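You operate a simulated robot arm through the tools that you are given. There is no shell and no other tool. Be economical: measure what you need, move in short steps, check, and stop when the job is done.

Carry out the task below with a simulated robot arm. There is one attempt and no reset: what you move stays moved.

TASK
Put things in order on the top of the dark chest. At the end: the brown round brush stands where the jar stood; the brown press block stands on top of the grey mounted print (marked "Hills"); the jar stands where the grey clothes brush stood; the grey clothes brush stands where the brown press block stood; whatever was shut is shut again. Leave all else as you found it, and nothing knocked over.
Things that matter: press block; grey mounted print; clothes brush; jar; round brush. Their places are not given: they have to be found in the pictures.

It is judged by the outcome, as a careful person would: the job done as asked, and still so three seconds after it is handed in. It fails if anything else is knocked over, pushed out of place, dropped, spilled or broken.

THE ROBOT
A 7-joint arm with a two-finger parallel gripper, fixed in place. Base frame: the origin is at the foot of the arm, x ahead of it, y to its left, z up; the work surface is at about z = 0.8. Lengths are in m, angles in rad, forces in N, time in s.
With the tool pointing down near the work surface it reaches from about 0.3 to 0.7 m from the base axis. Its first joint turns from -1.152 to 1.152 rad. Payload 1.57 kg.
Tool frame: the origin (TCP) lies between the finger pads and is the grasp point; the fingertips stand 0.03 m ahead of it; z points along the fingers, y is the line along which they close. The gripper opens to 0.11 m. The fingers are 0.024 m wide and 0.012 m thick; the gripper's body (0.048 by 0.112 m) begins 0.078 m behind the TCP.
Orientation is told as [roll, pitch, yaw] about the base's x, y, z axes, in that order, counted from this pose: with the fingers straight down and closing along the base's y, the tool's x points along the base's -x, its y along +y and its z along -z.

THE INTERFACE
- The arm moves only by the tool servo_tool. Its argument "motion" is a list of rows, each a list of 6 numbers: the shift along the base's x, y, z in m, then the turn, a rotation vector about the base's x, y, z in rad. In form: [[tx, ty, tz, wx, wy, wz], ...]. A call has 1 to 8 rows; each row shifts and turns the commanded pose from where the row before left it. "gripper" is the gripper command, from -1 (shut) to 1 (fully open), values between in proportion, set as the call begins (left out, the last holds). A row lasts 0.2 s, in which the tool goes at most 0.05 m and 0.15 rad; a call with a longer step from one row to the next is refused whole, and so is a gripper value outside its range. A pose out of reach is approached as far as the arm can. The call stops where the force on the tool passes 40 N (or 10 N more than at its start, if that is more) or the arm is blocked; 0.2 s more then pass. The fingers move at their own pace (about 0.108 m/s each) and stop on an object; they squeeze with about 36 N. The grip force told is the motor's: it shows also when the fingers shut on nothing. Time passes only in rows, and 0.2 s behind the last, so rows that do not move let the fingers close. It gives the time, the measured TCP pose, the force on the tool (base axes), the opening and the grip force at its end, in the units of the frame above (readings bear some noise).
- Cameras (640 x 400 px; columns grow to the right, rows downward): "scene" is fixed at [0.1605, -0.3928, 1.3968]; the picture's right is [0.81, -0.58, 0.00], its down [-0.39, -0.54, -0.75] and it looks along [0.44, 0.61, -0.66] (base axes); focal length 329 px, centre (320, 200). "wrist" rides on the gripper at [-0.036, 0, -0.08] in the tool frame; the picture's right is [0.00, -1.00, 0.00], its down [0.97, 0.00, -0.24] and it looks along [0.24, 0.00, 0.97] (tool axes); focal length 218 px, centre (320, 200).
- snapshot(camera): a new picture of that camera. No time passes.
- locate(camera, pixels): there is no depth. For up to 12 entries [column, row, z] of the newest picture of that camera ("zoom" is the newest enlarged one), the place [x, y] in the base frame at which the ray of that pixel passes the height z, good to about 0.003 m. No time passes.
- inspect(camera, box): a new picture of the part [left, top, right, bottom] of that camera's present view, enlarged. No time passes.
- close_job(): hands the job in; it is judged then, once.

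Work in short steps. Measure before you move; look again where a grasp or a placing could have gone wrong, and mend it. You have 80 turns and 46 pictures in all, those below and enlarged ones among them. Open the gripper and draw the arm clear of the work before you hand the job in, unless the task says otherwise; then end with one line.

The tools are called after "Emit:" as a command line: name --pt "numbers of a row" for each row, then --argument value for the rest, lists and objects as JSON in quotes. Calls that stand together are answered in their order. servo_tool: Moves the arm, as the interface text tells. Its arguments: {"type":"object","properties":{"motion":{"type":"array"},"gripper":{"type":"number"}},"required":["motion"]} The other tools are called the same way: snapshot (camera) takes a picture; locate (camera, pixels) gives the place at which the rays of pixels pass given heights; inspect (camera, box) takes an enlarged picture of a part of a camera's view; close_job () hands the job in.

At the start:

```text
time: 0.0
position: [0.3455, -0.0357, 1.0923]
ee_rot: [0.0, 0.0, 0.001]
wrist_force: [-1.1, -0.8, 1.2]
gripper_width: 0.1098
grip_force: 0.1
```

scene: 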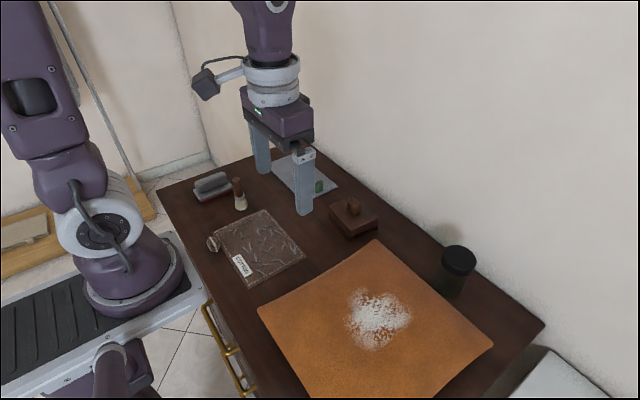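
wrist: 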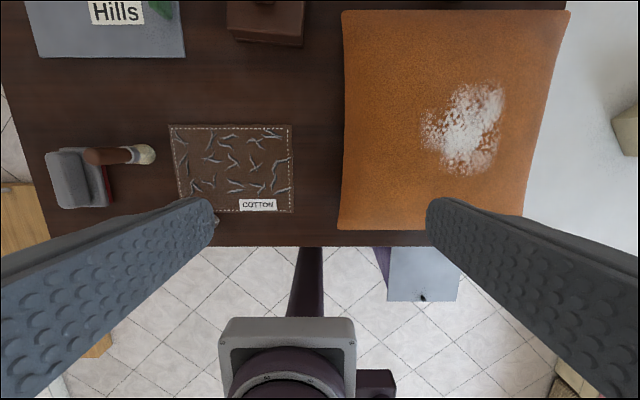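

The pictures show the clothes brush (scene ~212,185), round brush (240,195), print (300,175), press block (353,215) and jar (457,268). I enlarge them.

Emit:
inspect --camera "scene" --box '[180, 140, 400, 278]'

Emit:
inspect --camera "scene" --box '[400, 220, 520, 295]'

```text
2.90 times, centred on (290, 209) of scene
```

zoom: 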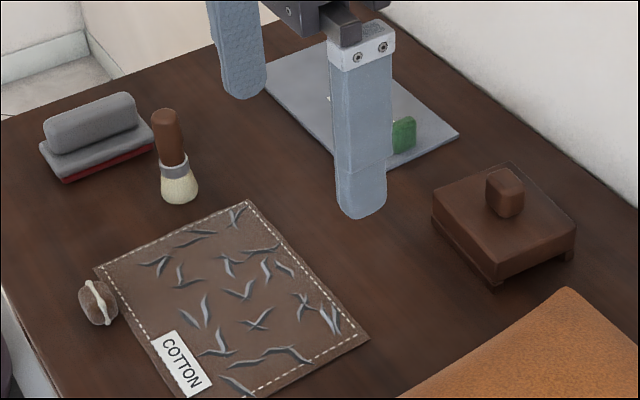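

```text
5.33 times, centred on (460, 258) of scene
```

zoom: 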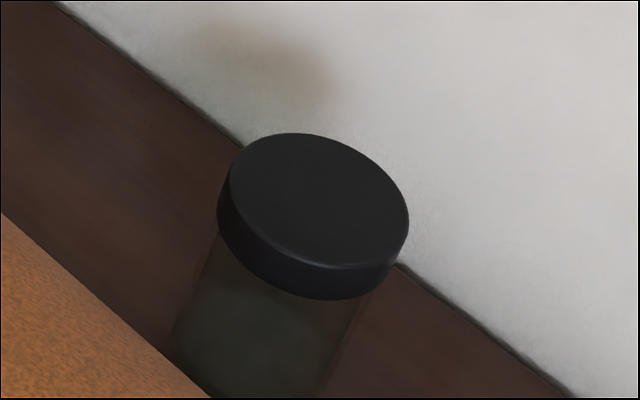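

I move the arm forward to look down on the far objects.

Emit:
servo_tool --pt "0.045 0.02 0.01 0 0 0" --pt "0.045 0.02 0.01 0 0 0" --pt "0.045 0.02 0.01 0 0 0" --pt "0.045 0.02 0 0 0 0" --pt "0.04 0.02 0 0 0 0"

Emit:
snapshot --camera "wrist"

Emit:
snapshot --camera "scene"

```text
refused: row 1 steps farther than a row can; nothing moved
```

```text
41 pictures are left
```

wrist: 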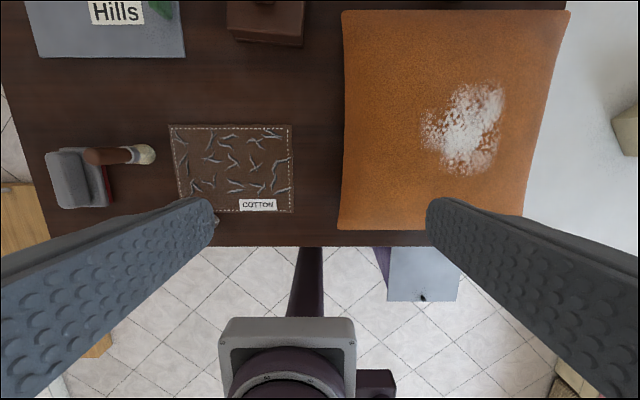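

```text
40 pictures are left
```

scene: 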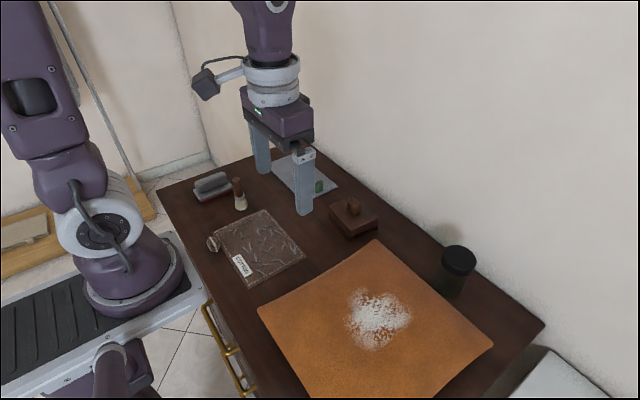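

Step too long; use smaller rows. First, locate some points in the current scene picture.

Emit:
locate --camera "wrist" --pixels '[[75, 180, 0.82], [145, 154, 0.81], [232, 168, 0.8], [265, 45, 0.83], [170, 125, 0.8], [293, 212, 0.8], [37, 57, 0.8], [186, 55, 0.8], [200, 245, 0.8], [340, 230, 0.8]]'

Emit:
servo_tool --pt "0.044 0.02 0.0 0 0 0" --pt "0.044 0.02 0.0 0 0 0" --pt "0.04 0.02 0.0 0 0 0" --pt "0.04 0.02 0 0 0 0" --pt "0.03 0.02 0 0 0 0"

Emit:
snapshot --camera "wrist"

Emit:
snapshot --camera "scene"

```text
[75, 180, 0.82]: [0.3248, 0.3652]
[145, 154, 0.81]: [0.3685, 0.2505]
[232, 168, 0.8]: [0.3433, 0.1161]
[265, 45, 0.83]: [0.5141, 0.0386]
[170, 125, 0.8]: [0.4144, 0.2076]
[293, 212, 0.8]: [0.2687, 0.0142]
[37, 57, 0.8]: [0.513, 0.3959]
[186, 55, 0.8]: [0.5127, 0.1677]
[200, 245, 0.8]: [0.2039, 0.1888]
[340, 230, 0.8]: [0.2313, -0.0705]
```

```text
time: 1.2
position: [0.5431, 0.0667, 1.0908]
ee_rot: [0.001, -0.003, 0.0]
wrist_force: [0.2, -0.3, 0.1]
gripper_width: 0.1099
grip_force: 0.0
```

```text
39 pictures are left
```

wrist: 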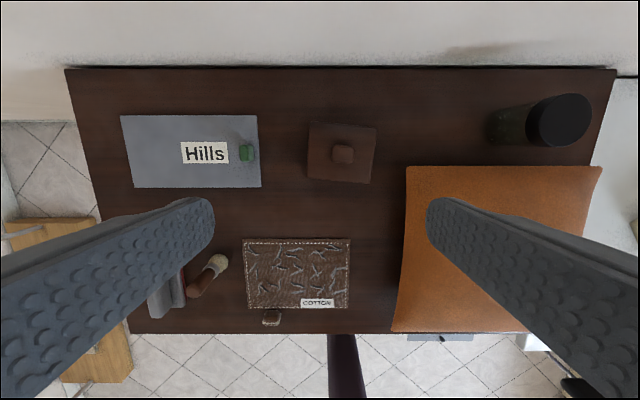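

```text
38 pictures are left
```

scene: 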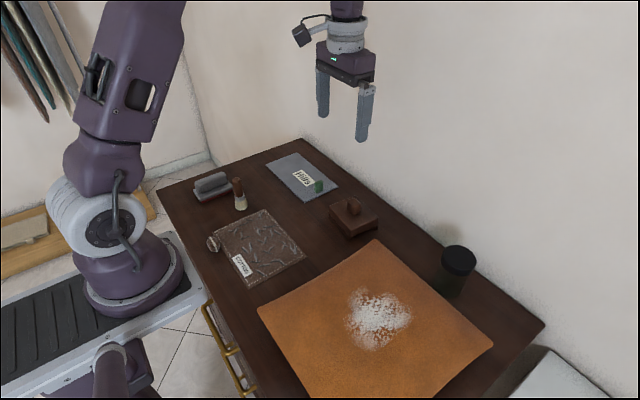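

There's a green item standing on the print near its right end. I enlarge both views.

Emit:
inspect --camera "wrist" --box '[100, 90, 400, 278]'

Emit:
locate --camera "wrist" --pixels '[[121, 116, 0.805], [257, 115, 0.805], [261, 187, 0.805], [132, 187, 0.805], [246, 152, 0.82], [310, 122, 0.835], [377, 128, 0.835], [369, 184, 0.835], [307, 177, 0.835], [343, 154, 0.86], [560, 120, 0.9], [505, 127, 0.8]]'

Emit:
inspect --camera "scene" --box '[260, 140, 400, 240]'

Emit:
locate --camera "scene" --pixels '[[458, 261, 0.9], [456, 290, 0.8], [240, 207, 0.8], [237, 182, 0.9], [194, 200, 0.8], [201, 203, 0.8], [232, 190, 0.8], [194, 188, 0.82], [225, 174, 0.82], [320, 192, 0.805], [351, 239, 0.8], [379, 228, 0.8]]'

```text
2.13 times, centred on (250, 184) of wrist
```

zoom: 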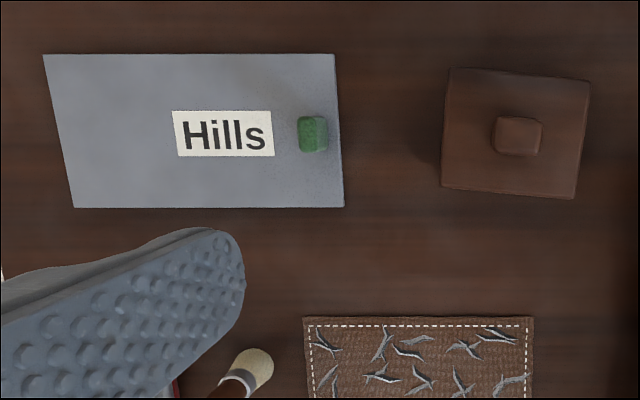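

```text
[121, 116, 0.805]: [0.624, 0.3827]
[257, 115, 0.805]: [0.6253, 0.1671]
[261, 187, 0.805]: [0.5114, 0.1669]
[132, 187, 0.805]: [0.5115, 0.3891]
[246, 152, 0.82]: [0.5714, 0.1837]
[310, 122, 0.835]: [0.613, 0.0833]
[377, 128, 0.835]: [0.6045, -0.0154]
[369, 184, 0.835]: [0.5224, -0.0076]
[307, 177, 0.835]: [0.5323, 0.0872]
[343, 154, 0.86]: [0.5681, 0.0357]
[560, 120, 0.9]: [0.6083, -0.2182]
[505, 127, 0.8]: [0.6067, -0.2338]
```

```text
4.00 times, centred on (330, 190) of scene
```

zoom: 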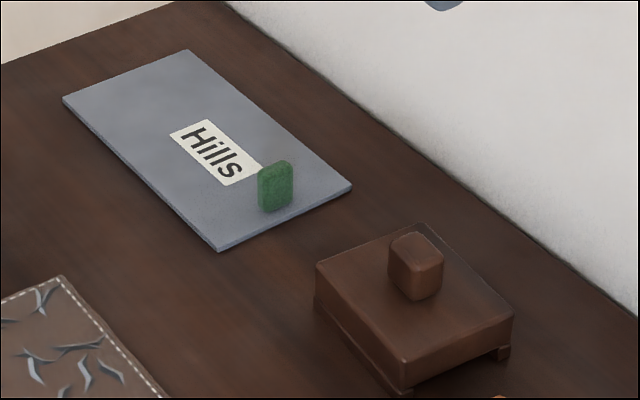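

```text
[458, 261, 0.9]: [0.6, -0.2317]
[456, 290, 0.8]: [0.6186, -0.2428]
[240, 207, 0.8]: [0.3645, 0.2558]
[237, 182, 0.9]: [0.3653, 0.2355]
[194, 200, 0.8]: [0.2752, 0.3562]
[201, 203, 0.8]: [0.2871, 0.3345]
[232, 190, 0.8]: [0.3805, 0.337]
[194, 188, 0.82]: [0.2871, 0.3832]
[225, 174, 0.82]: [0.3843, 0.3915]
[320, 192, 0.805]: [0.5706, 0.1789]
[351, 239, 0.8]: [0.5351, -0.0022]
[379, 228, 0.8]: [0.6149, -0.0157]
```

Now pin heights of the knob, the block top, lid and brush by matching the two views' rays.

Emit:
locate --camera "scene" --pixels '[[353.7, 201, 0.85], [353.7, 201, 0.87], [329.5, 206, 0.83], [329.5, 206, 0.845], [430, 236, 0.84], [351, 230, 0.83], [379, 221, 0.83], [365, 196, 0.83]]'

Emit:
locate --camera "wrist" --pixels '[[343, 151, 0.85], [343, 151, 0.87], [310, 122, 0.845], [307, 177, 0.83], [307, 177, 0.845], [600, 80, 0.8], [325, 68, 0.8]]'

```text
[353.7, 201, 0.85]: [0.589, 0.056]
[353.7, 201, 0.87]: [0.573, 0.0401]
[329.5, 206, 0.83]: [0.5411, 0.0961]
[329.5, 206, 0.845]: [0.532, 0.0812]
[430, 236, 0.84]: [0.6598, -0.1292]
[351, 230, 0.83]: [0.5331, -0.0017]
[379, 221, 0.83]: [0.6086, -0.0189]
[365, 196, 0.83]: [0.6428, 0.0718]
```

```text
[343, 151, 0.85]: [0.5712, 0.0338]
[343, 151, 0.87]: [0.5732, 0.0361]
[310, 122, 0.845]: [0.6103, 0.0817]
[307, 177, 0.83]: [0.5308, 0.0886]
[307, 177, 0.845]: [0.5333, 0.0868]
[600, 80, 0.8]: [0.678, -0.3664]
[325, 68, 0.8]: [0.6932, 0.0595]
```

Knob is at about (0.572, 0.036), top z≈0.872. I move over it with the yaw aligned and down to z≈0.92, then look.

Emit:
servo_tool --pt "0.028 -0.03 0 0 0 -0.08" --pt "0 0 -0.045 0 0 0" --pt "0 0 -0.045 0 0 0" --pt "0 0 -0.045 0 0 0" --pt "0 0 -0.035 0 0 0"

Emit:
snapshot --camera "wrist"

Emit:
inspect --camera "scene" --box '[280, 130, 420, 230]'

```text
time: 2.4
position: [0.5663, 0.0343, 0.9223]
ee_rot: [0.0, 0.0, -0.083]
wrist_force: [-0.1, -0.4, -0.6]
gripper_width: 0.1102
grip_force: 0.1
```

```text
35 pictures are left
```

wrist: 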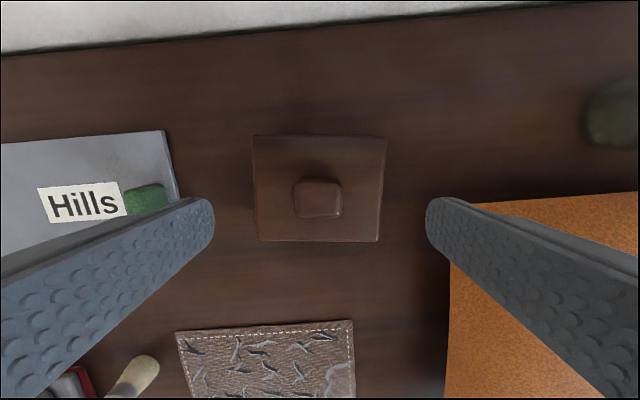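

```text
4.00 times, centred on (350, 180) of scene
```

zoom: 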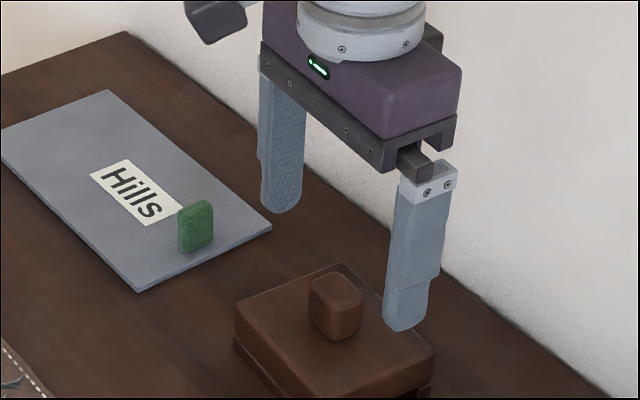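

Emit:
locate --camera "wrist" --pixels '[[318, 196, 0.872], [295, 184, 0.872], [341, 184, 0.872], [318, 217, 0.872], [253, 135, 0.84], [386, 137, 0.84], [378, 241, 0.84], [259, 240, 0.84], [253, 135, 0.835], [378, 241, 0.835], [148, 197, 0.83]]'

```text
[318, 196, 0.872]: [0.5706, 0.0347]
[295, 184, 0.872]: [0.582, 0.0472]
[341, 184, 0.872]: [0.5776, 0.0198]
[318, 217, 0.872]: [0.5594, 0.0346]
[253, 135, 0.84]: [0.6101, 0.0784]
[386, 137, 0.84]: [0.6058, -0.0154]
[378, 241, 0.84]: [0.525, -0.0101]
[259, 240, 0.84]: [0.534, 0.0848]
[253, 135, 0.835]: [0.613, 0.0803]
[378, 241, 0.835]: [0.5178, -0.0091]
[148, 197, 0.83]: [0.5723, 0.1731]
```

Block centre is (0.569, 0.034). I descend to z≈0.876 and close.

Emit:
servo_tool --pt "0.003 0 -0.024 0 0 0" --pt "0 0 -0.023 0 0 0" --pt "0 0 0 0 0 0"

Emit:
servo_tool --pt "0 0 0 0 0 0" --pt "0 0 0 0 0 0" --pt "0 0 0 0 0 0" --gripper -1

```text
time: 3.2
position: [0.5711, 0.0348, 0.8743]
ee_rot: [-0.001, 0.0, -0.08]
wrist_force: [0.5, -0.1, 0.8]
gripper_width: 0.1099
grip_force: 0.2
```

```text
time: 4.0
position: [0.5707, 0.036, 0.8762]
ee_rot: [-0.001, -0.001, -0.08]
wrist_force: [0.8, 0.0, -0.3]
gripper_width: 0.0318
grip_force: 36.7
```

Gripped at 0.032. Lift slowly and check.

Emit:
servo_tool --pt "0 0 0.015 0 0 0" --pt "0 0 0.025 0 0 0" --pt "0 0 0.03 0 0 0.04" --pt "0 0 0.03 0 0 0.04"

Emit:
snapshot --camera "scene"

```text
time: 5.0
position: [0.5731, 0.0353, 0.9774]
ee_rot: [0.0, 0.001, 0.001]
wrist_force: [-0.6, -0.2, -2.8]
gripper_width: 0.0315
grip_force: 35.8
```

```text
33 pictures are left
```

scene: 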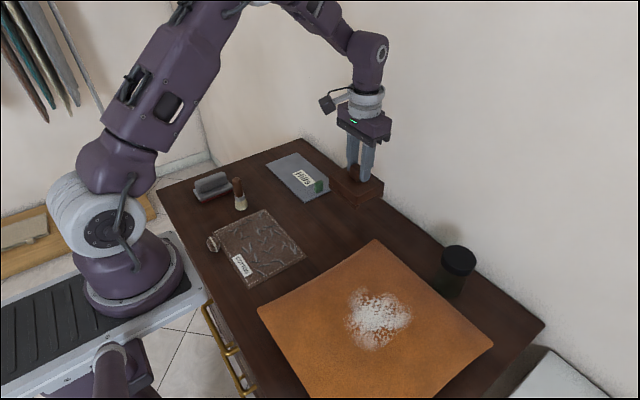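

Block hangs well. Carry over the print to (0.568, 0.295).

Emit:
servo_tool --pt "-0.003 0.04 0 0 0 0" --pt "0 0.044 0 0 0 0" --pt "0 0.044 0 0 0 0" --pt "0 0.044 0 0 0 0" --pt "0 0.044 0 0 0 0" --pt "0 0.044 0 0 0 0" --pt "0 0 0 0 0 0"

Emit:
snapshot --camera "wrist"

```text
time: 6.6
position: [0.5683, 0.2956, 0.975]
ee_rot: [0.0, -0.001, 0.001]
wrist_force: [-0.9, 0.6, -1.6]
gripper_width: 0.0317
grip_force: 36.1
```

```text
32 pictures are left
```

wrist: 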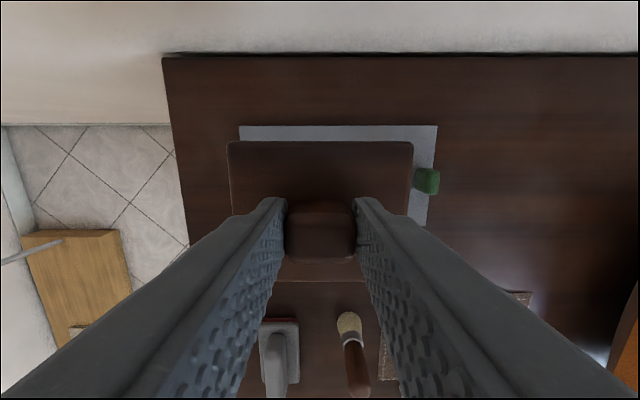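

Emit:
locate --camera "wrist" --pixels '[[239, 126, 0.805], [438, 126, 0.805], [428, 224, 0.805], [427, 180, 0.82], [349, 322, 0.805], [280, 320, 0.83]]'

```text
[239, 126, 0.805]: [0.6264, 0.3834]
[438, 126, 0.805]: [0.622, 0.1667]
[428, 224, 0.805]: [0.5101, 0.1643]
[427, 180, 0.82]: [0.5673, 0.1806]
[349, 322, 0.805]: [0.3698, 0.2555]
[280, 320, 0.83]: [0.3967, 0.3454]
```

Print spans y 0.166–0.384, x 0.511–0.624; the block fits. Lower.

Emit:
servo_tool --pt "0 0 -0.035 0 0 0" --pt "0 0 -0.03 0 0 0" --pt "0 0 -0.018 0 0 0" --pt "0 0 -0.005 0 0 0" --pt "0 0 0 0 0 0"

Emit:
inspect --camera "scene" --box '[240, 120, 380, 220]'

```text
time: 7.8
position: [0.5685, 0.2931, 0.8865]
ee_rot: [0.0, 0.0, -0.001]
wrist_force: [-0.4, -0.1, -2.5]
gripper_width: 0.0316
grip_force: 36.3
```

```text
4.00 times, centred on (310, 170) of scene
```

zoom: 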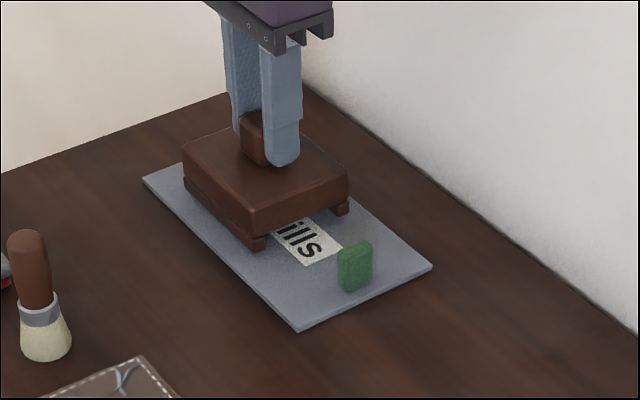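

Still slightly above contact; lower in small steps until the force rises.

Emit:
servo_tool --pt "0 0 -0.003 0 0 0" --pt "0 0 -0.003 0 0 0" --pt "0 0 0 0 0 0"

```text
time: 8.6
position: [0.572, 0.2957, 0.8818]
ee_rot: [0.0, 0.001, 0.002]
wrist_force: [-0.3, -0.3, -2.6]
gripper_width: 0.0314
grip_force: 36.0
```

Emit:
servo_tool --pt "0 0 -0.002 0 0 0" --pt "0 0 -0.002 0 0 0" --pt "0 0 0 0 0 0"

```text
time: 9.4
position: [0.571, 0.2945, 0.8807]
ee_rot: [0.001, -0.005, 0.0]
wrist_force: [-1.5, -1.7, 29.7]
gripper_width: 0.0315
grip_force: 35.9
```

Contact (30 N). Ease off 2 mm and release.

Emit:
servo_tool --pt "0 0 0.0015 0 0 0" --pt "0 0 0 0 0 0"

Emit:
servo_tool --pt "0 0 0 0 0 0" --pt "0 0 0 0 0 0" --pt "0 0 0 0 0 0" --gripper 0.3

Emit:
servo_tool --pt "0 0 0.03 0 0 0" --pt "0 0 0.04 0 0 0" --pt "0 0 0.045 0 0 0" --pt "-0.045 0.01 0 0 0 0" --pt "-0.045 0.01 0 0 0 0" --pt "-0.045 0.015 0 0 0 0" --pt "-0.045 0.015 0 0 0 0" --pt "-0.045 0.015 0 0 0 0"

Emit:
snapshot --camera "wrist"

Emit:
inspect --camera "scene" --box '[170, 120, 380, 251]'

```text
time: 10.0
position: [0.5716, 0.2946, 0.8786]
ee_rot: [0.001, -0.005, 0.0]
wrist_force: [4.5, 4.6, 26.5]
gripper_width: 0.0317
grip_force: 35.9
```

```text
time: 10.8
position: [0.5716, 0.2939, 0.8782]
ee_rot: [0.0, 0.002, 0.0]
wrist_force: [-0.2, -0.3, -0.3]
gripper_width: 0.0714
grip_force: 0.0
```

```text
time: 12.6
position: [0.3474, 0.3593, 0.9929]
ee_rot: [0.001, -0.003, 0.0]
wrist_force: [-0.5, 0.0, -0.7]
gripper_width: 0.0717
grip_force: 0.1
```

```text
30 pictures are left
```

wrist: 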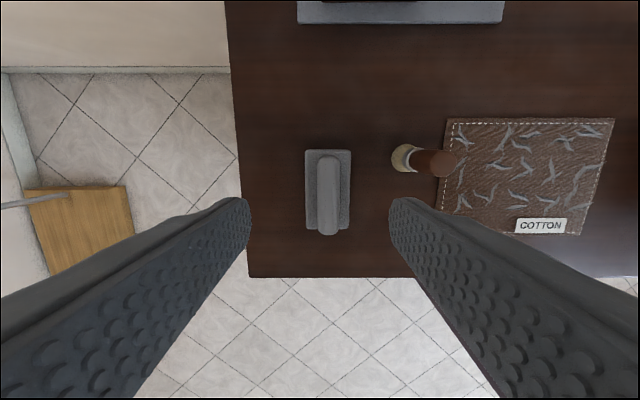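

```text
3.05 times, centred on (275, 186) of scene
```

zoom: 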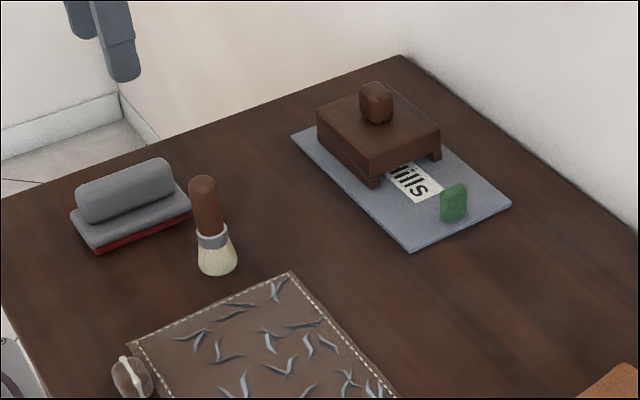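

Block stands on the print. Now measure the clothes brush: slab corners (305,150),(351,150),(350,228),(306,229), handle (317–340, 154–235).

Emit:
locate --camera "wrist" --pixels '[[305, 150, 0.82], [351, 150, 0.82], [350, 228, 0.82], [306, 229, 0.82], [328, 156, 0.85], [328, 234, 0.85], [317, 195, 0.84], [340, 195, 0.84], [407, 157, 0.8], [437, 163, 0.9]]'

Emit:
locate --camera "zoom" --pixels '[[78, 203, 0.85], [80, 195, 0.86], [165, 160, 0.85], [72, 215, 0.82], [98, 243, 0.82], [190, 203, 0.82], [217, 262, 0.8], [203, 182, 0.9], [203, 182, 0.91], [98, 252, 0.8]]'

```text
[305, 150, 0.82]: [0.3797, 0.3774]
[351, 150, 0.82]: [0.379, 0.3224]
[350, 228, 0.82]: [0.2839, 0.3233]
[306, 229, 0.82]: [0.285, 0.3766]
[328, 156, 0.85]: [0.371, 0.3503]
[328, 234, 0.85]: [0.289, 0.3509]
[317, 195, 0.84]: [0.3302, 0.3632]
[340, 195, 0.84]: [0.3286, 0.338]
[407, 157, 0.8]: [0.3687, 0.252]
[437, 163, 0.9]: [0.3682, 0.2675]
```

```text
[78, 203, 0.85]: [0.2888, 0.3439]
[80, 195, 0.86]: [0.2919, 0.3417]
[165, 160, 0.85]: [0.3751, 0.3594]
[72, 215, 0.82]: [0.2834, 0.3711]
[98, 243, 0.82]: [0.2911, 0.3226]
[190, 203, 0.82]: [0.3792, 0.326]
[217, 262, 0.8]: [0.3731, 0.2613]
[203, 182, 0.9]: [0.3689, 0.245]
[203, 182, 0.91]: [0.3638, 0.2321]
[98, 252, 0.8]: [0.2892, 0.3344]
```

Clothes brush centre (0.331, 0.3505), handle about 0.025 wide, top z≈0.85. Descend over it.

Emit:
servo_tool --pt "-0.016 -0.008 0 0 0 0" --pt "0 0 -0.045 0 0 0" --pt "0 0 -0.045 0 0 0" --pt "0 0 -0.03 0 0 0" --pt "0 0 0 0 0 0"

Emit:
inspect --camera "scene" --box '[150, 120, 290, 220]'

```text
time: 13.8
position: [0.3288, 0.3535, 0.873]
ee_rot: [0.0, 0.002, -0.001]
wrist_force: [-0.6, 0.4, -1.1]
gripper_width: 0.0715
grip_force: 0.1
```

```text
4.00 times, centred on (220, 170) of scene
```

zoom: 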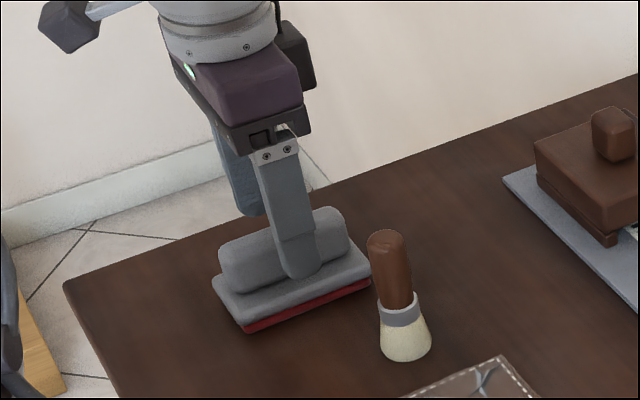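

Emit:
servo_tool --pt "0.001 -0.002 -0.008 0 0 0" --pt "0 0 -0.006 0 0 0" --pt "0 0 0 0 0 0"

Emit:
servo_tool --pt "0 0 0 0 0 0" --pt "0 0 0 0 0 0" --pt "0 0 0 0 0 0" --gripper -1

```text
time: 14.6
position: [0.3313, 0.3491, 0.86]
ee_rot: [-0.002, 0.0, -0.002]
wrist_force: [0.5, -0.7, -0.7]
gripper_width: 0.0715
grip_force: 0.0
```

```text
time: 15.4
position: [0.3304, 0.3508, 0.8593]
ee_rot: [0.001, 0.001, 0.0]
wrist_force: [-0.8, 0.7, 0.4]
gripper_width: 0.0232
grip_force: 35.1
```

Gripped (0.023). Lift and check.

Emit:
servo_tool --pt "0 0 0.015 0 0 0" --pt "0 0 0.03 0 0 0" --pt "0 0 0.045 0 0 0" --pt "0 0 0.045 0 0 0" --pt "0 0 0.02 0 0 0"

Emit:
snapshot --camera "scene"

```text
time: 16.6
position: [0.3291, 0.3474, 1.017]
ee_rot: [0.001, -0.001, -0.001]
wrist_force: [-0.3, -0.4, -0.4]
gripper_width: 0.023
grip_force: 35.6
```

```text
27 pictures are left
```

scene: 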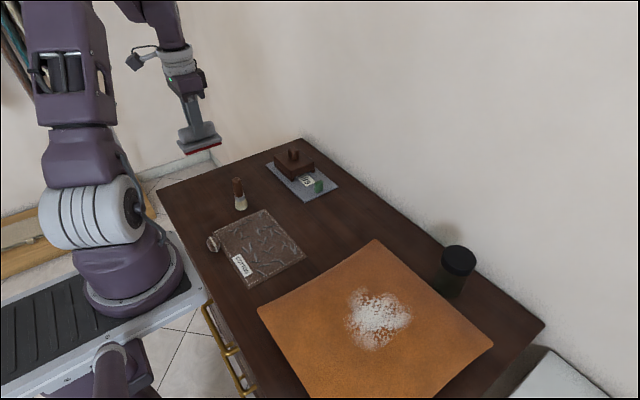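

Carry to the block's old place (0.569, 0.034).

Emit:
servo_tool --pt "0.0265 -0.0352 0 0 0 0" --pt "0.0265 -0.0352 0 0 0 0" --pt "0.0265 -0.0352 0 0 0 0" --pt "0.0265 -0.0352 0 0 0 0" --pt "0.0265 -0.0352 0 0 0 0" --pt "0.0265 -0.0352 0 0 0 0" --pt "0.0265 -0.0352 0 0 0 0" --pt "0.0265 -0.0352 0 0 0 0"

Emit:
servo_tool --pt "0.0265 -0.0352 0 0 0 0" --pt "0 0 -0.04 0 0 0" --pt "0 0 -0.04 0 0 0" --pt "0 0 -0.04 0 0 0" --pt "0 0 -0.02 0 0 0" --pt "0 0 0 0 0 0"

Emit:
inspect --camera "scene" --box '[280, 130, 420, 240]'

```text
time: 18.4
position: [0.5438, 0.0696, 1.0136]
ee_rot: [-0.001, -0.001, 0.002]
wrist_force: [0.0, 0.2, -0.8]
gripper_width: 0.0234
grip_force: 35.0
```

```text
time: 19.8
position: [0.572, 0.0339, 0.8739]
ee_rot: [0.001, 0.001, -0.001]
wrist_force: [0.1, -0.1, -1.1]
gripper_width: 0.0233
grip_force: 34.9
```

```text
3.64 times, centred on (350, 185) of scene
```

zoom: 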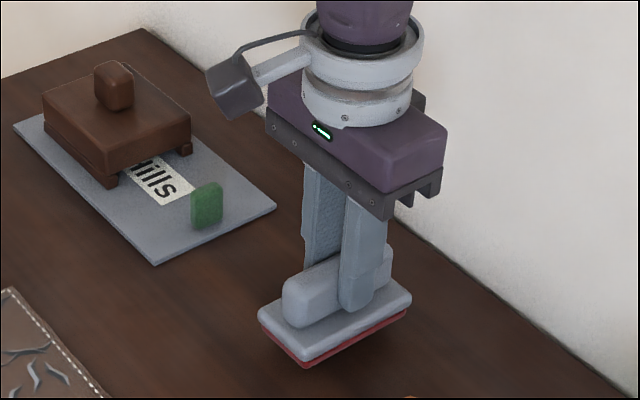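

Level, about 13 mm above the top. Lower to the original grasp height with small steps.

Emit:
servo_tool --pt "-0.002 0 -0.007 0 0 0" --pt "0 0 -0.004 0 0 0" --pt "0 0 -0.001 0 0 0" --pt "0 0 0 0 0 0"

```text
time: 20.8
position: [0.5688, 0.0342, 0.8624]
ee_rot: [0.0, -0.001, -0.001]
wrist_force: [-1.1, 0.1, -0.4]
gripper_width: 0.0232
grip_force: 35.5
```

Emit:
servo_tool --pt "0 0 -0.0015 0 0 0" --pt "0 0 -0.001 0 0 0" --pt "0 0 0 0 0 0"

```text
time: 21.6
position: [0.5682, 0.0335, 0.8611]
ee_rot: [-0.001, -0.001, 0.001]
wrist_force: [-0.9, 0.3, -1.4]
gripper_width: 0.0231
grip_force: 35.6
```

Emit:
servo_tool --pt "0 0 -0.001 0 0 0" --pt "0 0 -0.001 0 0 0" --pt "0 0 0 0 0 0"

```text
time: 22.4
position: [0.568, 0.0338, 0.8589]
ee_rot: [0.0, -0.002, 0.0]
wrist_force: [-2.2, 4.1, 26.4]
gripper_width: 0.0234
grip_force: 35.5
```

Contact. Release, rise, then move toward the jar for a look.

Emit:
servo_tool --pt "0 0 0.001 0 0 0" --pt "0 0 0 0 0 0" --pt "0 0 0 0 0 0" --gripper 0

Emit:
servo_tool --pt "0 0 0.03 0 0 0" --pt "0 0 0.045 0 0 0" --pt "0 0 0.045 0 0 0" --pt "0 0 0.045 0 0 0" --pt "0 -0.045 0 0 0 0" --pt "0 -0.045 0 0 0 0" --pt "0 -0.045 0 0 0 0" --pt "0 -0.045 0 0 0 0"

Emit:
servo_tool --pt "0.01 -0.045 0 0 0 0" --pt "0.005 -0.035 0 0 0 0" --pt "0 0 0 0 0 0" --gripper 1

Emit:
snapshot --camera "wrist"

Emit:
snapshot --camera "scene"

```text
time: 23.2
position: [0.5669, 0.033, 0.8573]
ee_rot: [0.0, -0.001, 0.001]
wrist_force: [0.2, 0.2, 0.1]
gripper_width: 0.0551
grip_force: 0.1
```

```text
time: 25.0
position: [0.5694, -0.1464, 1.0193]
ee_rot: [0.001, 0.002, 0.0]
wrist_force: [0.2, -0.1, 0.2]
gripper_width: 0.0551
grip_force: 0.0
```

```text
time: 25.8
position: [0.583, -0.2255, 1.0213]
ee_rot: [0.0, 0.0, 0.0]
wrist_force: [-0.2, -1.2, 0.9]
gripper_width: 0.1101
grip_force: 0.1
```

```text
25 pictures are left
```

wrist: 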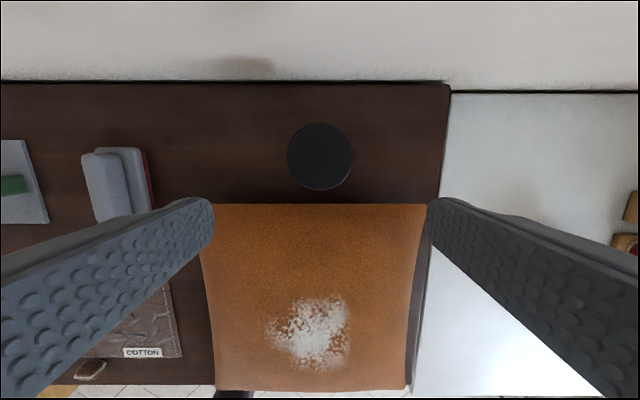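

```text
24 pictures are left
```

scene: 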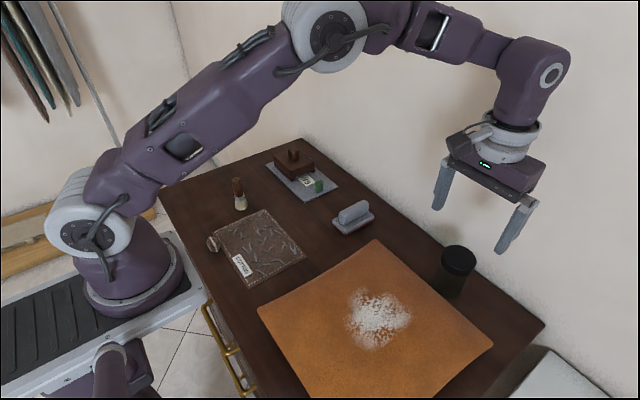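

Lid seen at (320,157), spanning 287–353. Locate it.

Emit:
locate --camera "wrist" --pixels '[[320, 157, 0.893], [287, 157, 0.893], [353, 157, 0.893], [320, 123, 0.893], [320, 191, 0.893], [320, 191, 0.87], [440, 84, 0.8], [440, 200, 0.8], [119, 150, 0.82]]'

Emit:
inspect --camera "scene" --box '[420, 230, 500, 310]'

Emit:
locate --camera "scene" --pixels '[[459, 261, 0.885], [459, 261, 0.9], [459, 261, 0.91]]'

```text
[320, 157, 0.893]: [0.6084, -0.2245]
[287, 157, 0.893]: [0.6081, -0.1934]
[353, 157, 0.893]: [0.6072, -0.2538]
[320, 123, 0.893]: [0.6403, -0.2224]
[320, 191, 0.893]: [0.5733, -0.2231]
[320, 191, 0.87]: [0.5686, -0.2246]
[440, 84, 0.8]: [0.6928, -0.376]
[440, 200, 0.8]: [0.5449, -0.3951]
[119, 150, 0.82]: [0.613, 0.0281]
```

```text
5.00 times, centred on (460, 270) of scene
```

zoom: 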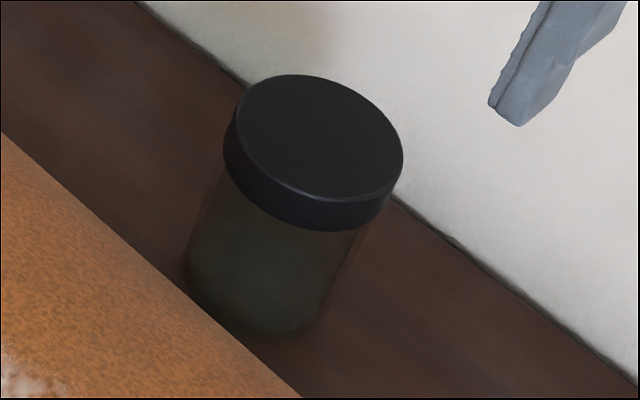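

```text
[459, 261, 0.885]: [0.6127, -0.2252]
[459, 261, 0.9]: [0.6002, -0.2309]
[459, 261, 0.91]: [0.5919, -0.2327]
```

Jar centre (0.607, −0.224), lid Ø≈0.063, top z≈0.89. Descend around it to TCP z≈0.85.

Emit:
servo_tool --pt "0.0235 0.001 0 0 0 0" --pt "0 0 -0.045 0 0 0" --pt "0 0 -0.035 0 0 0" --pt "0 0 0 0 0 0"

Emit:
snapshot --camera "wrist"

```text
time: 26.8
position: [0.6054, -0.2231, 0.944]
ee_rot: [0.0, 0.001, -0.001]
wrist_force: [-1.5, -0.5, 0.0]
gripper_width: 0.1098
grip_force: 0.0
```

```text
22 pictures are left
```

wrist: 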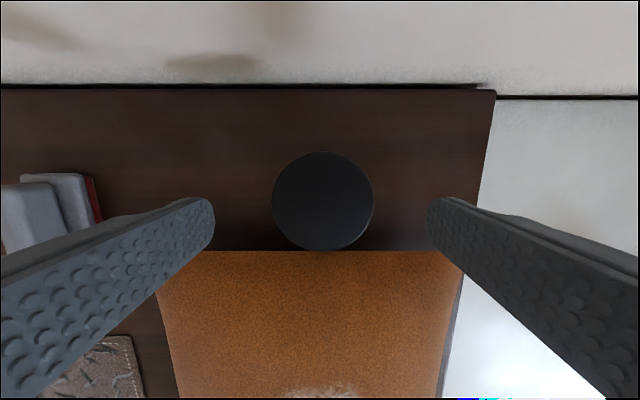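

Emit:
locate --camera "wrist" --pixels '[[322, 201, 0.89], [272, 201, 0.89], [373, 201, 0.89], [322, 152, 0.89], [322, 250, 0.89], [322, 255, 0.8]]'

Emit:
servo_tool --pt "0 0 -0.045 0 0 0" --pt "0 0 -0.04 0 0 0" --pt "0 0 -0.012 0 0 0" --pt "0 0 0 0 0 0"

```text
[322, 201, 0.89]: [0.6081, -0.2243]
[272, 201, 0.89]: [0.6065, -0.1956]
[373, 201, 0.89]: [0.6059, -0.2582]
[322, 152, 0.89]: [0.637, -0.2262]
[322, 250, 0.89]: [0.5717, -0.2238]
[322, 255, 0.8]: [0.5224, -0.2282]
```

```text
time: 27.8
position: [0.6062, -0.2247, 0.8486]
ee_rot: [0.0, 0.0, -0.001]
wrist_force: [-0.4, -0.3, 0.4]
gripper_width: 0.1098
grip_force: 0.1
```

Emit:
servo_tool --pt "0 0 0 0 0 0" --pt "0 0 0 0 0 0" --pt "0 0 0 0 0 0" --gripper -1

Emit:
servo_tool --pt "0 0 0.008 0 0 0" --pt "0 0 0.007 0 0 0"

Emit:
inspect --camera "scene" --box '[410, 200, 520, 310]'

```text
time: 28.6
position: [0.6072, -0.2268, 0.8475]
ee_rot: [0.0, 0.0, 0.002]
wrist_force: [-0.1, 0.2, 0.6]
gripper_width: 0.0605
grip_force: 36.2
```

```text
time: 29.2
position: [0.605, -0.2254, 0.8617]
ee_rot: [0.0, 0.001, -0.001]
wrist_force: [-0.6, -0.5, -3.0]
gripper_width: 0.0602
grip_force: 36.4
```

```text
3.64 times, centred on (465, 255) of scene
```

zoom: 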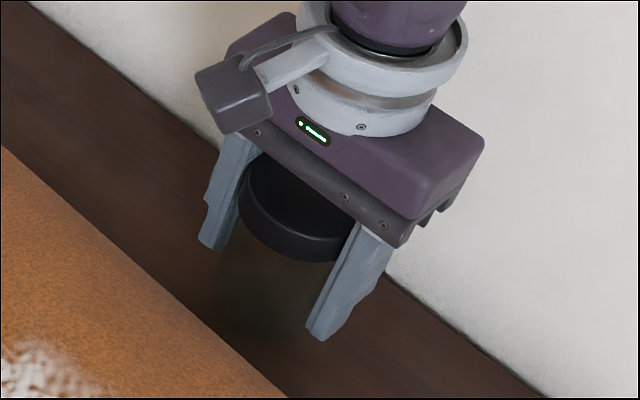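

The weight (≈3 N) suggests the whole jar comes along. Lift a bit more and verify.

Emit:
servo_tool --pt "0 0 0.02 0 0 0" --pt "0 0 0.03 0 0 0" --pt "0 0 0.03 0 0 0" --pt "0 0 0.03 0 0 0" --pt "0 0 0 0 0 0"

Emit:
snapshot --camera "scene"

```text
time: 30.4
position: [0.6037, -0.2264, 0.9694]
ee_rot: [0.0, 0.0, 0.002]
wrist_force: [0.8, 0.3, -2.2]
gripper_width: 0.06
grip_force: 36.1
```

```text
20 pictures are left
```

scene: 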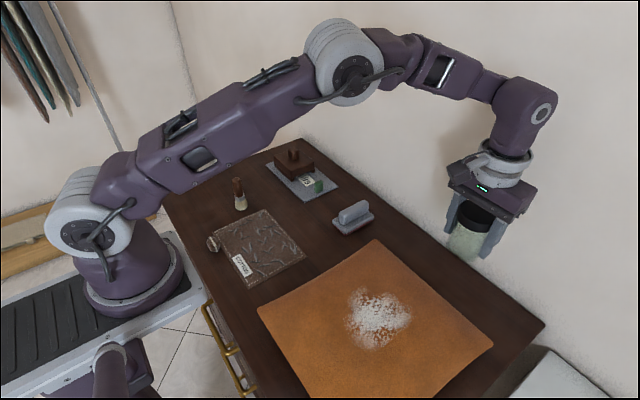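

The whole jar is lifted. Carry it to (0.331, 0.3505) with extra height.

Emit:
servo_tool --pt "0 0 0.03 0 0 0" --pt "-0.0196 0.0411 0 0 0 0" --pt "-0.0196 0.0411 0 0 0 0" --pt "-0.0196 0.0411 0 0 0 0" --pt "-0.0196 0.0411 0 0 0 0" --pt "-0.0196 0.0411 0 0 0 0" --pt "-0.0196 0.0411 0 0 0 0" --pt "-0.0196 0.0411 0 0 0 0"

Emit:
servo_tool --pt "-0.0196 0.0411 0 0 0 0" --pt "-0.0196 0.0411 0 0 0 0" --pt "-0.0196 0.0411 0 0 0 0" --pt "-0.0196 0.0411 0 0 0 0" --pt "-0.0196 0.0411 0 0 0 0" --pt "-0.0196 0.0411 0 0 0 0" --pt "-0.0196 0.0411 0 0 0 0" --pt "0 0 0 0 0 0"

Emit:
snapshot --camera "wrist"

```text
time: 32.2
position: [0.4674, 0.0597, 1.0038]
ee_rot: [-0.001, -0.002, -0.003]
wrist_force: [-0.7, 0.1, -2.2]
gripper_width: 0.0602
grip_force: 35.3
```

```text
time: 34.0
position: [0.3317, 0.346, 1.0001]
ee_rot: [-0.001, 0.001, 0.0]
wrist_force: [-0.2, 0.4, -1.5]
gripper_width: 0.0597
grip_force: 35.7
```

```text
19 pictures are left
```

wrist: 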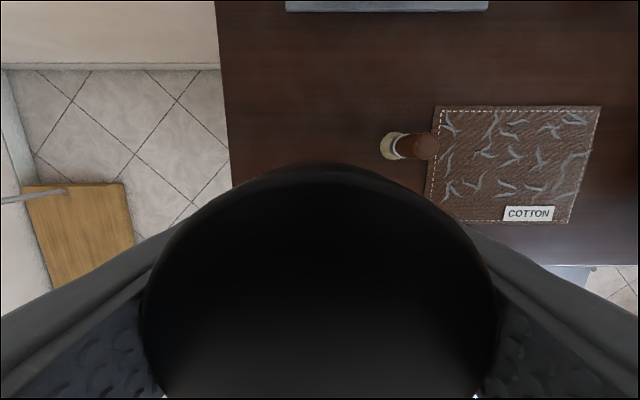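

Lower to about 10 mm above the surface.

Emit:
servo_tool --pt "0 0.003 -0.04 0 0 0" --pt "0 0 -0.045 0 0 0" --pt "0 0 -0.035 0 0 0" --pt "0 0 -0.02 0 0 0" --pt "0 0 -0.006 0 0 0" --pt "0 0 0 0 0 0"

Emit:
inspect --camera "scene" --box '[150, 120, 290, 220]'

```text
time: 35.4
position: [0.3311, 0.3499, 0.856]
ee_rot: [0.001, 0.0, 0.001]
wrist_force: [-0.6, -0.2, -1.6]
gripper_width: 0.0602
grip_force: 35.7
```

```text
4.00 times, centred on (220, 170) of scene
```

zoom: 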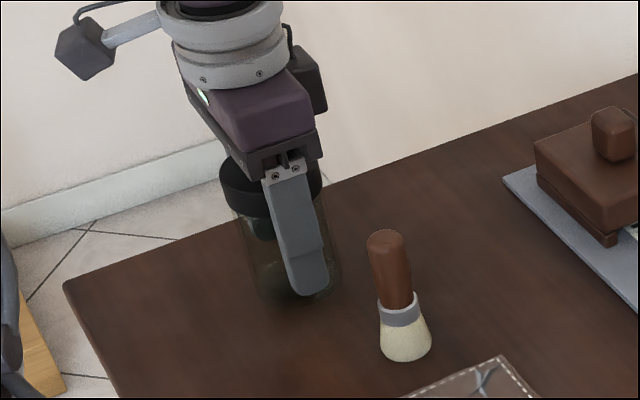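

Emit:
servo_tool --pt "0 0 -0.004 0 0 0" --pt "0 0 -0.002 0 0 0" --pt "0 0 -0.001 0 0 0" --pt "0 0 0 0 0 0"

```text
time: 36.4
position: [0.3325, 0.3517, 0.8479]
ee_rot: [0.0, 0.001, 0.0]
wrist_force: [-1.7, -0.9, 3.5]
gripper_width: 0.06
grip_force: 35.6
```

Just touching. Release and rise.

Emit:
servo_tool --pt "0 0 0 0 0 0" --pt "0 0 0 0 0 0" --pt "0 0 0 0 0 0" --gripper 0.5

Emit:
servo_tool --pt "0 0 0.03 0 0 0" --pt "0 0 0.04 0 0 0" --pt "0 0 0.045 0 0 0" --pt "0 0 0.03 0 0 0" --pt "0.01 -0.045 0 0 0 0" --pt "0.015 -0.045 0 0 0 0" --pt "0 0 0 0 0 0"

Emit:
snapshot --camera "wrist"

Emit:
inspect --camera "scene" --box '[160, 130, 300, 230]'

```text
time: 37.2
position: [0.3317, 0.3502, 0.8489]
ee_rot: [0.002, 0.0, 0.0]
wrist_force: [-0.2, -0.6, 1.0]
gripper_width: 0.0822
grip_force: 0.2
```

```text
time: 38.8
position: [0.3548, 0.2637, 0.9934]
ee_rot: [0.0, 0.0, 0.0]
wrist_force: [0.5, 0.0, 0.8]
gripper_width: 0.0824
grip_force: 0.1
```

```text
17 pictures are left
```

wrist: 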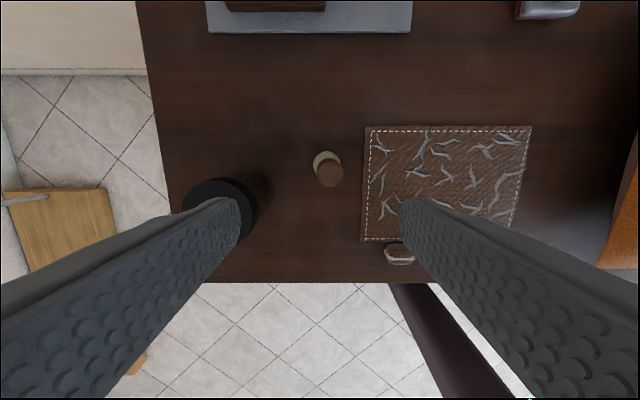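

```text
4.00 times, centred on (230, 180) of scene
```

zoom: 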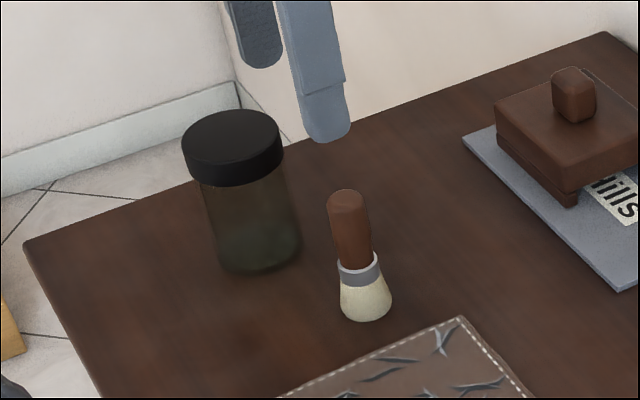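

Jar stands well. Round brush: handle top about (330,174). Locate.

Emit:
locate --camera "wrist" --pixels '[[330, 174, 0.888], [317, 174, 0.888], [343, 174, 0.888], [326, 163, 0.81], [313, 165, 0.805], [326, 150, 0.805]]'

Emit:
locate --camera "zoom" --pixels '[[344, 197, 0.88], [344, 197, 0.89], [344, 197, 0.9], [365, 303, 0.805]]'

```text
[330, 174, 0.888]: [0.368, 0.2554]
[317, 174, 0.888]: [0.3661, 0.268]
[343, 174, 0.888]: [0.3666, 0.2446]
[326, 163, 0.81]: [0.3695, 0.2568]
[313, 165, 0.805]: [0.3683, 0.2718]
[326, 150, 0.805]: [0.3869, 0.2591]
```

```text
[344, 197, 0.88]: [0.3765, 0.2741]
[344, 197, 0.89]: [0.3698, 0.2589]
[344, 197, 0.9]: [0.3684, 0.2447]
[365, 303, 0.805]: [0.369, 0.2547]
```

Brush at (0.368, 0.2555), top z≈0.89. I narrow the opening to ~0.05 and descend to TCP z 0.875.

Emit:
servo_tool --pt "0.0125 -0.007 0 0 0 0" --pt "0 0 0 0 0 0" --pt "0 0 -0.04 0 0 0" --pt "0 0 0 0 0 0" --gripper -0.1

Emit:
snapshot --camera "wrist"

```text
time: 39.8
position: [0.3686, 0.2581, 0.9525]
ee_rot: [-0.001, 0.0, 0.0]
wrist_force: [0.2, -0.5, -0.2]
gripper_width: 0.0495
grip_force: 0.0
```

```text
15 pictures are left
```

wrist: 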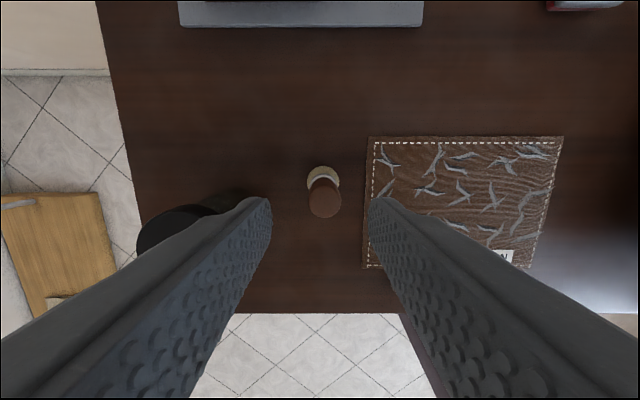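

Emit:
locate --camera "wrist" --pixels '[[325, 202, 0.89], [323, 180, 0.805]]'

Emit:
servo_tool --pt "0 -0.001 -0.03 0 0 0" --pt "0 0 -0.03 0 0 0" --pt "0 0 -0.017 0 0 0" --pt "0 0 0 0 0 0"

Emit:
inspect --camera "scene" --box '[180, 130, 300, 220]'

```text
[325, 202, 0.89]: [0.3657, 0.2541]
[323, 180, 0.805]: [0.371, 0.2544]
```

```text
time: 40.8
position: [0.3687, 0.2569, 0.8748]
ee_rot: [-0.001, 0.0, 0.0]
wrist_force: [0.0, 0.7, -0.3]
gripper_width: 0.0496
grip_force: 0.1
```

```text
4.44 times, centred on (240, 175) of scene
```

zoom: 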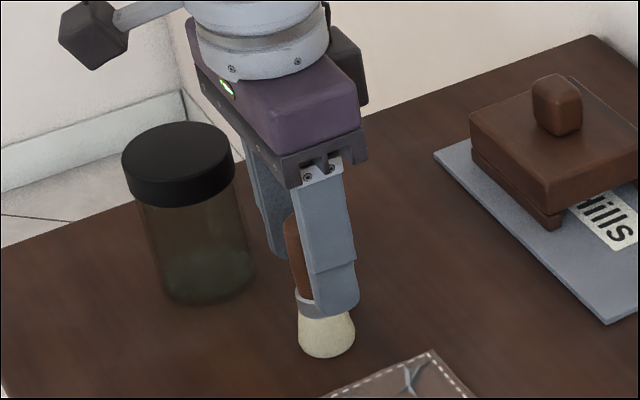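

Emit:
servo_tool --pt "0 0 0 0 0 0" --pt "0 0 0 0 0 0" --pt "0 0 0 0 0 0" --gripper -1

Emit:
servo_tool --pt "0 0 0.015 0 0 0" --pt "0 0 0.03 0 0 0" --pt "0 0 0.045 0 0 0" --pt "0 0 0.045 0 0 0" --pt "0 0 0 0 0 0"

Emit:
inspect --camera "scene" --box '[160, 80, 320, 230]'

```text
time: 41.6
position: [0.3694, 0.2559, 0.8755]
ee_rot: [-0.001, 0.0, 0.0]
wrist_force: [0.3, 0.8, 0.3]
gripper_width: 0.0225
grip_force: 35.7
```

```text
time: 42.8
position: [0.3709, 0.2573, 1.0123]
ee_rot: [0.001, -0.002, 0.0]
wrist_force: [0.3, -0.4, -0.9]
gripper_width: 0.0224
grip_force: 35.1
```

```text
2.67 times, centred on (240, 155) of scene
```

zoom: 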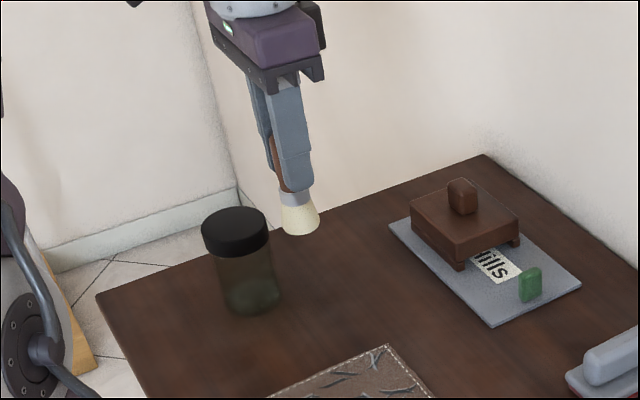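

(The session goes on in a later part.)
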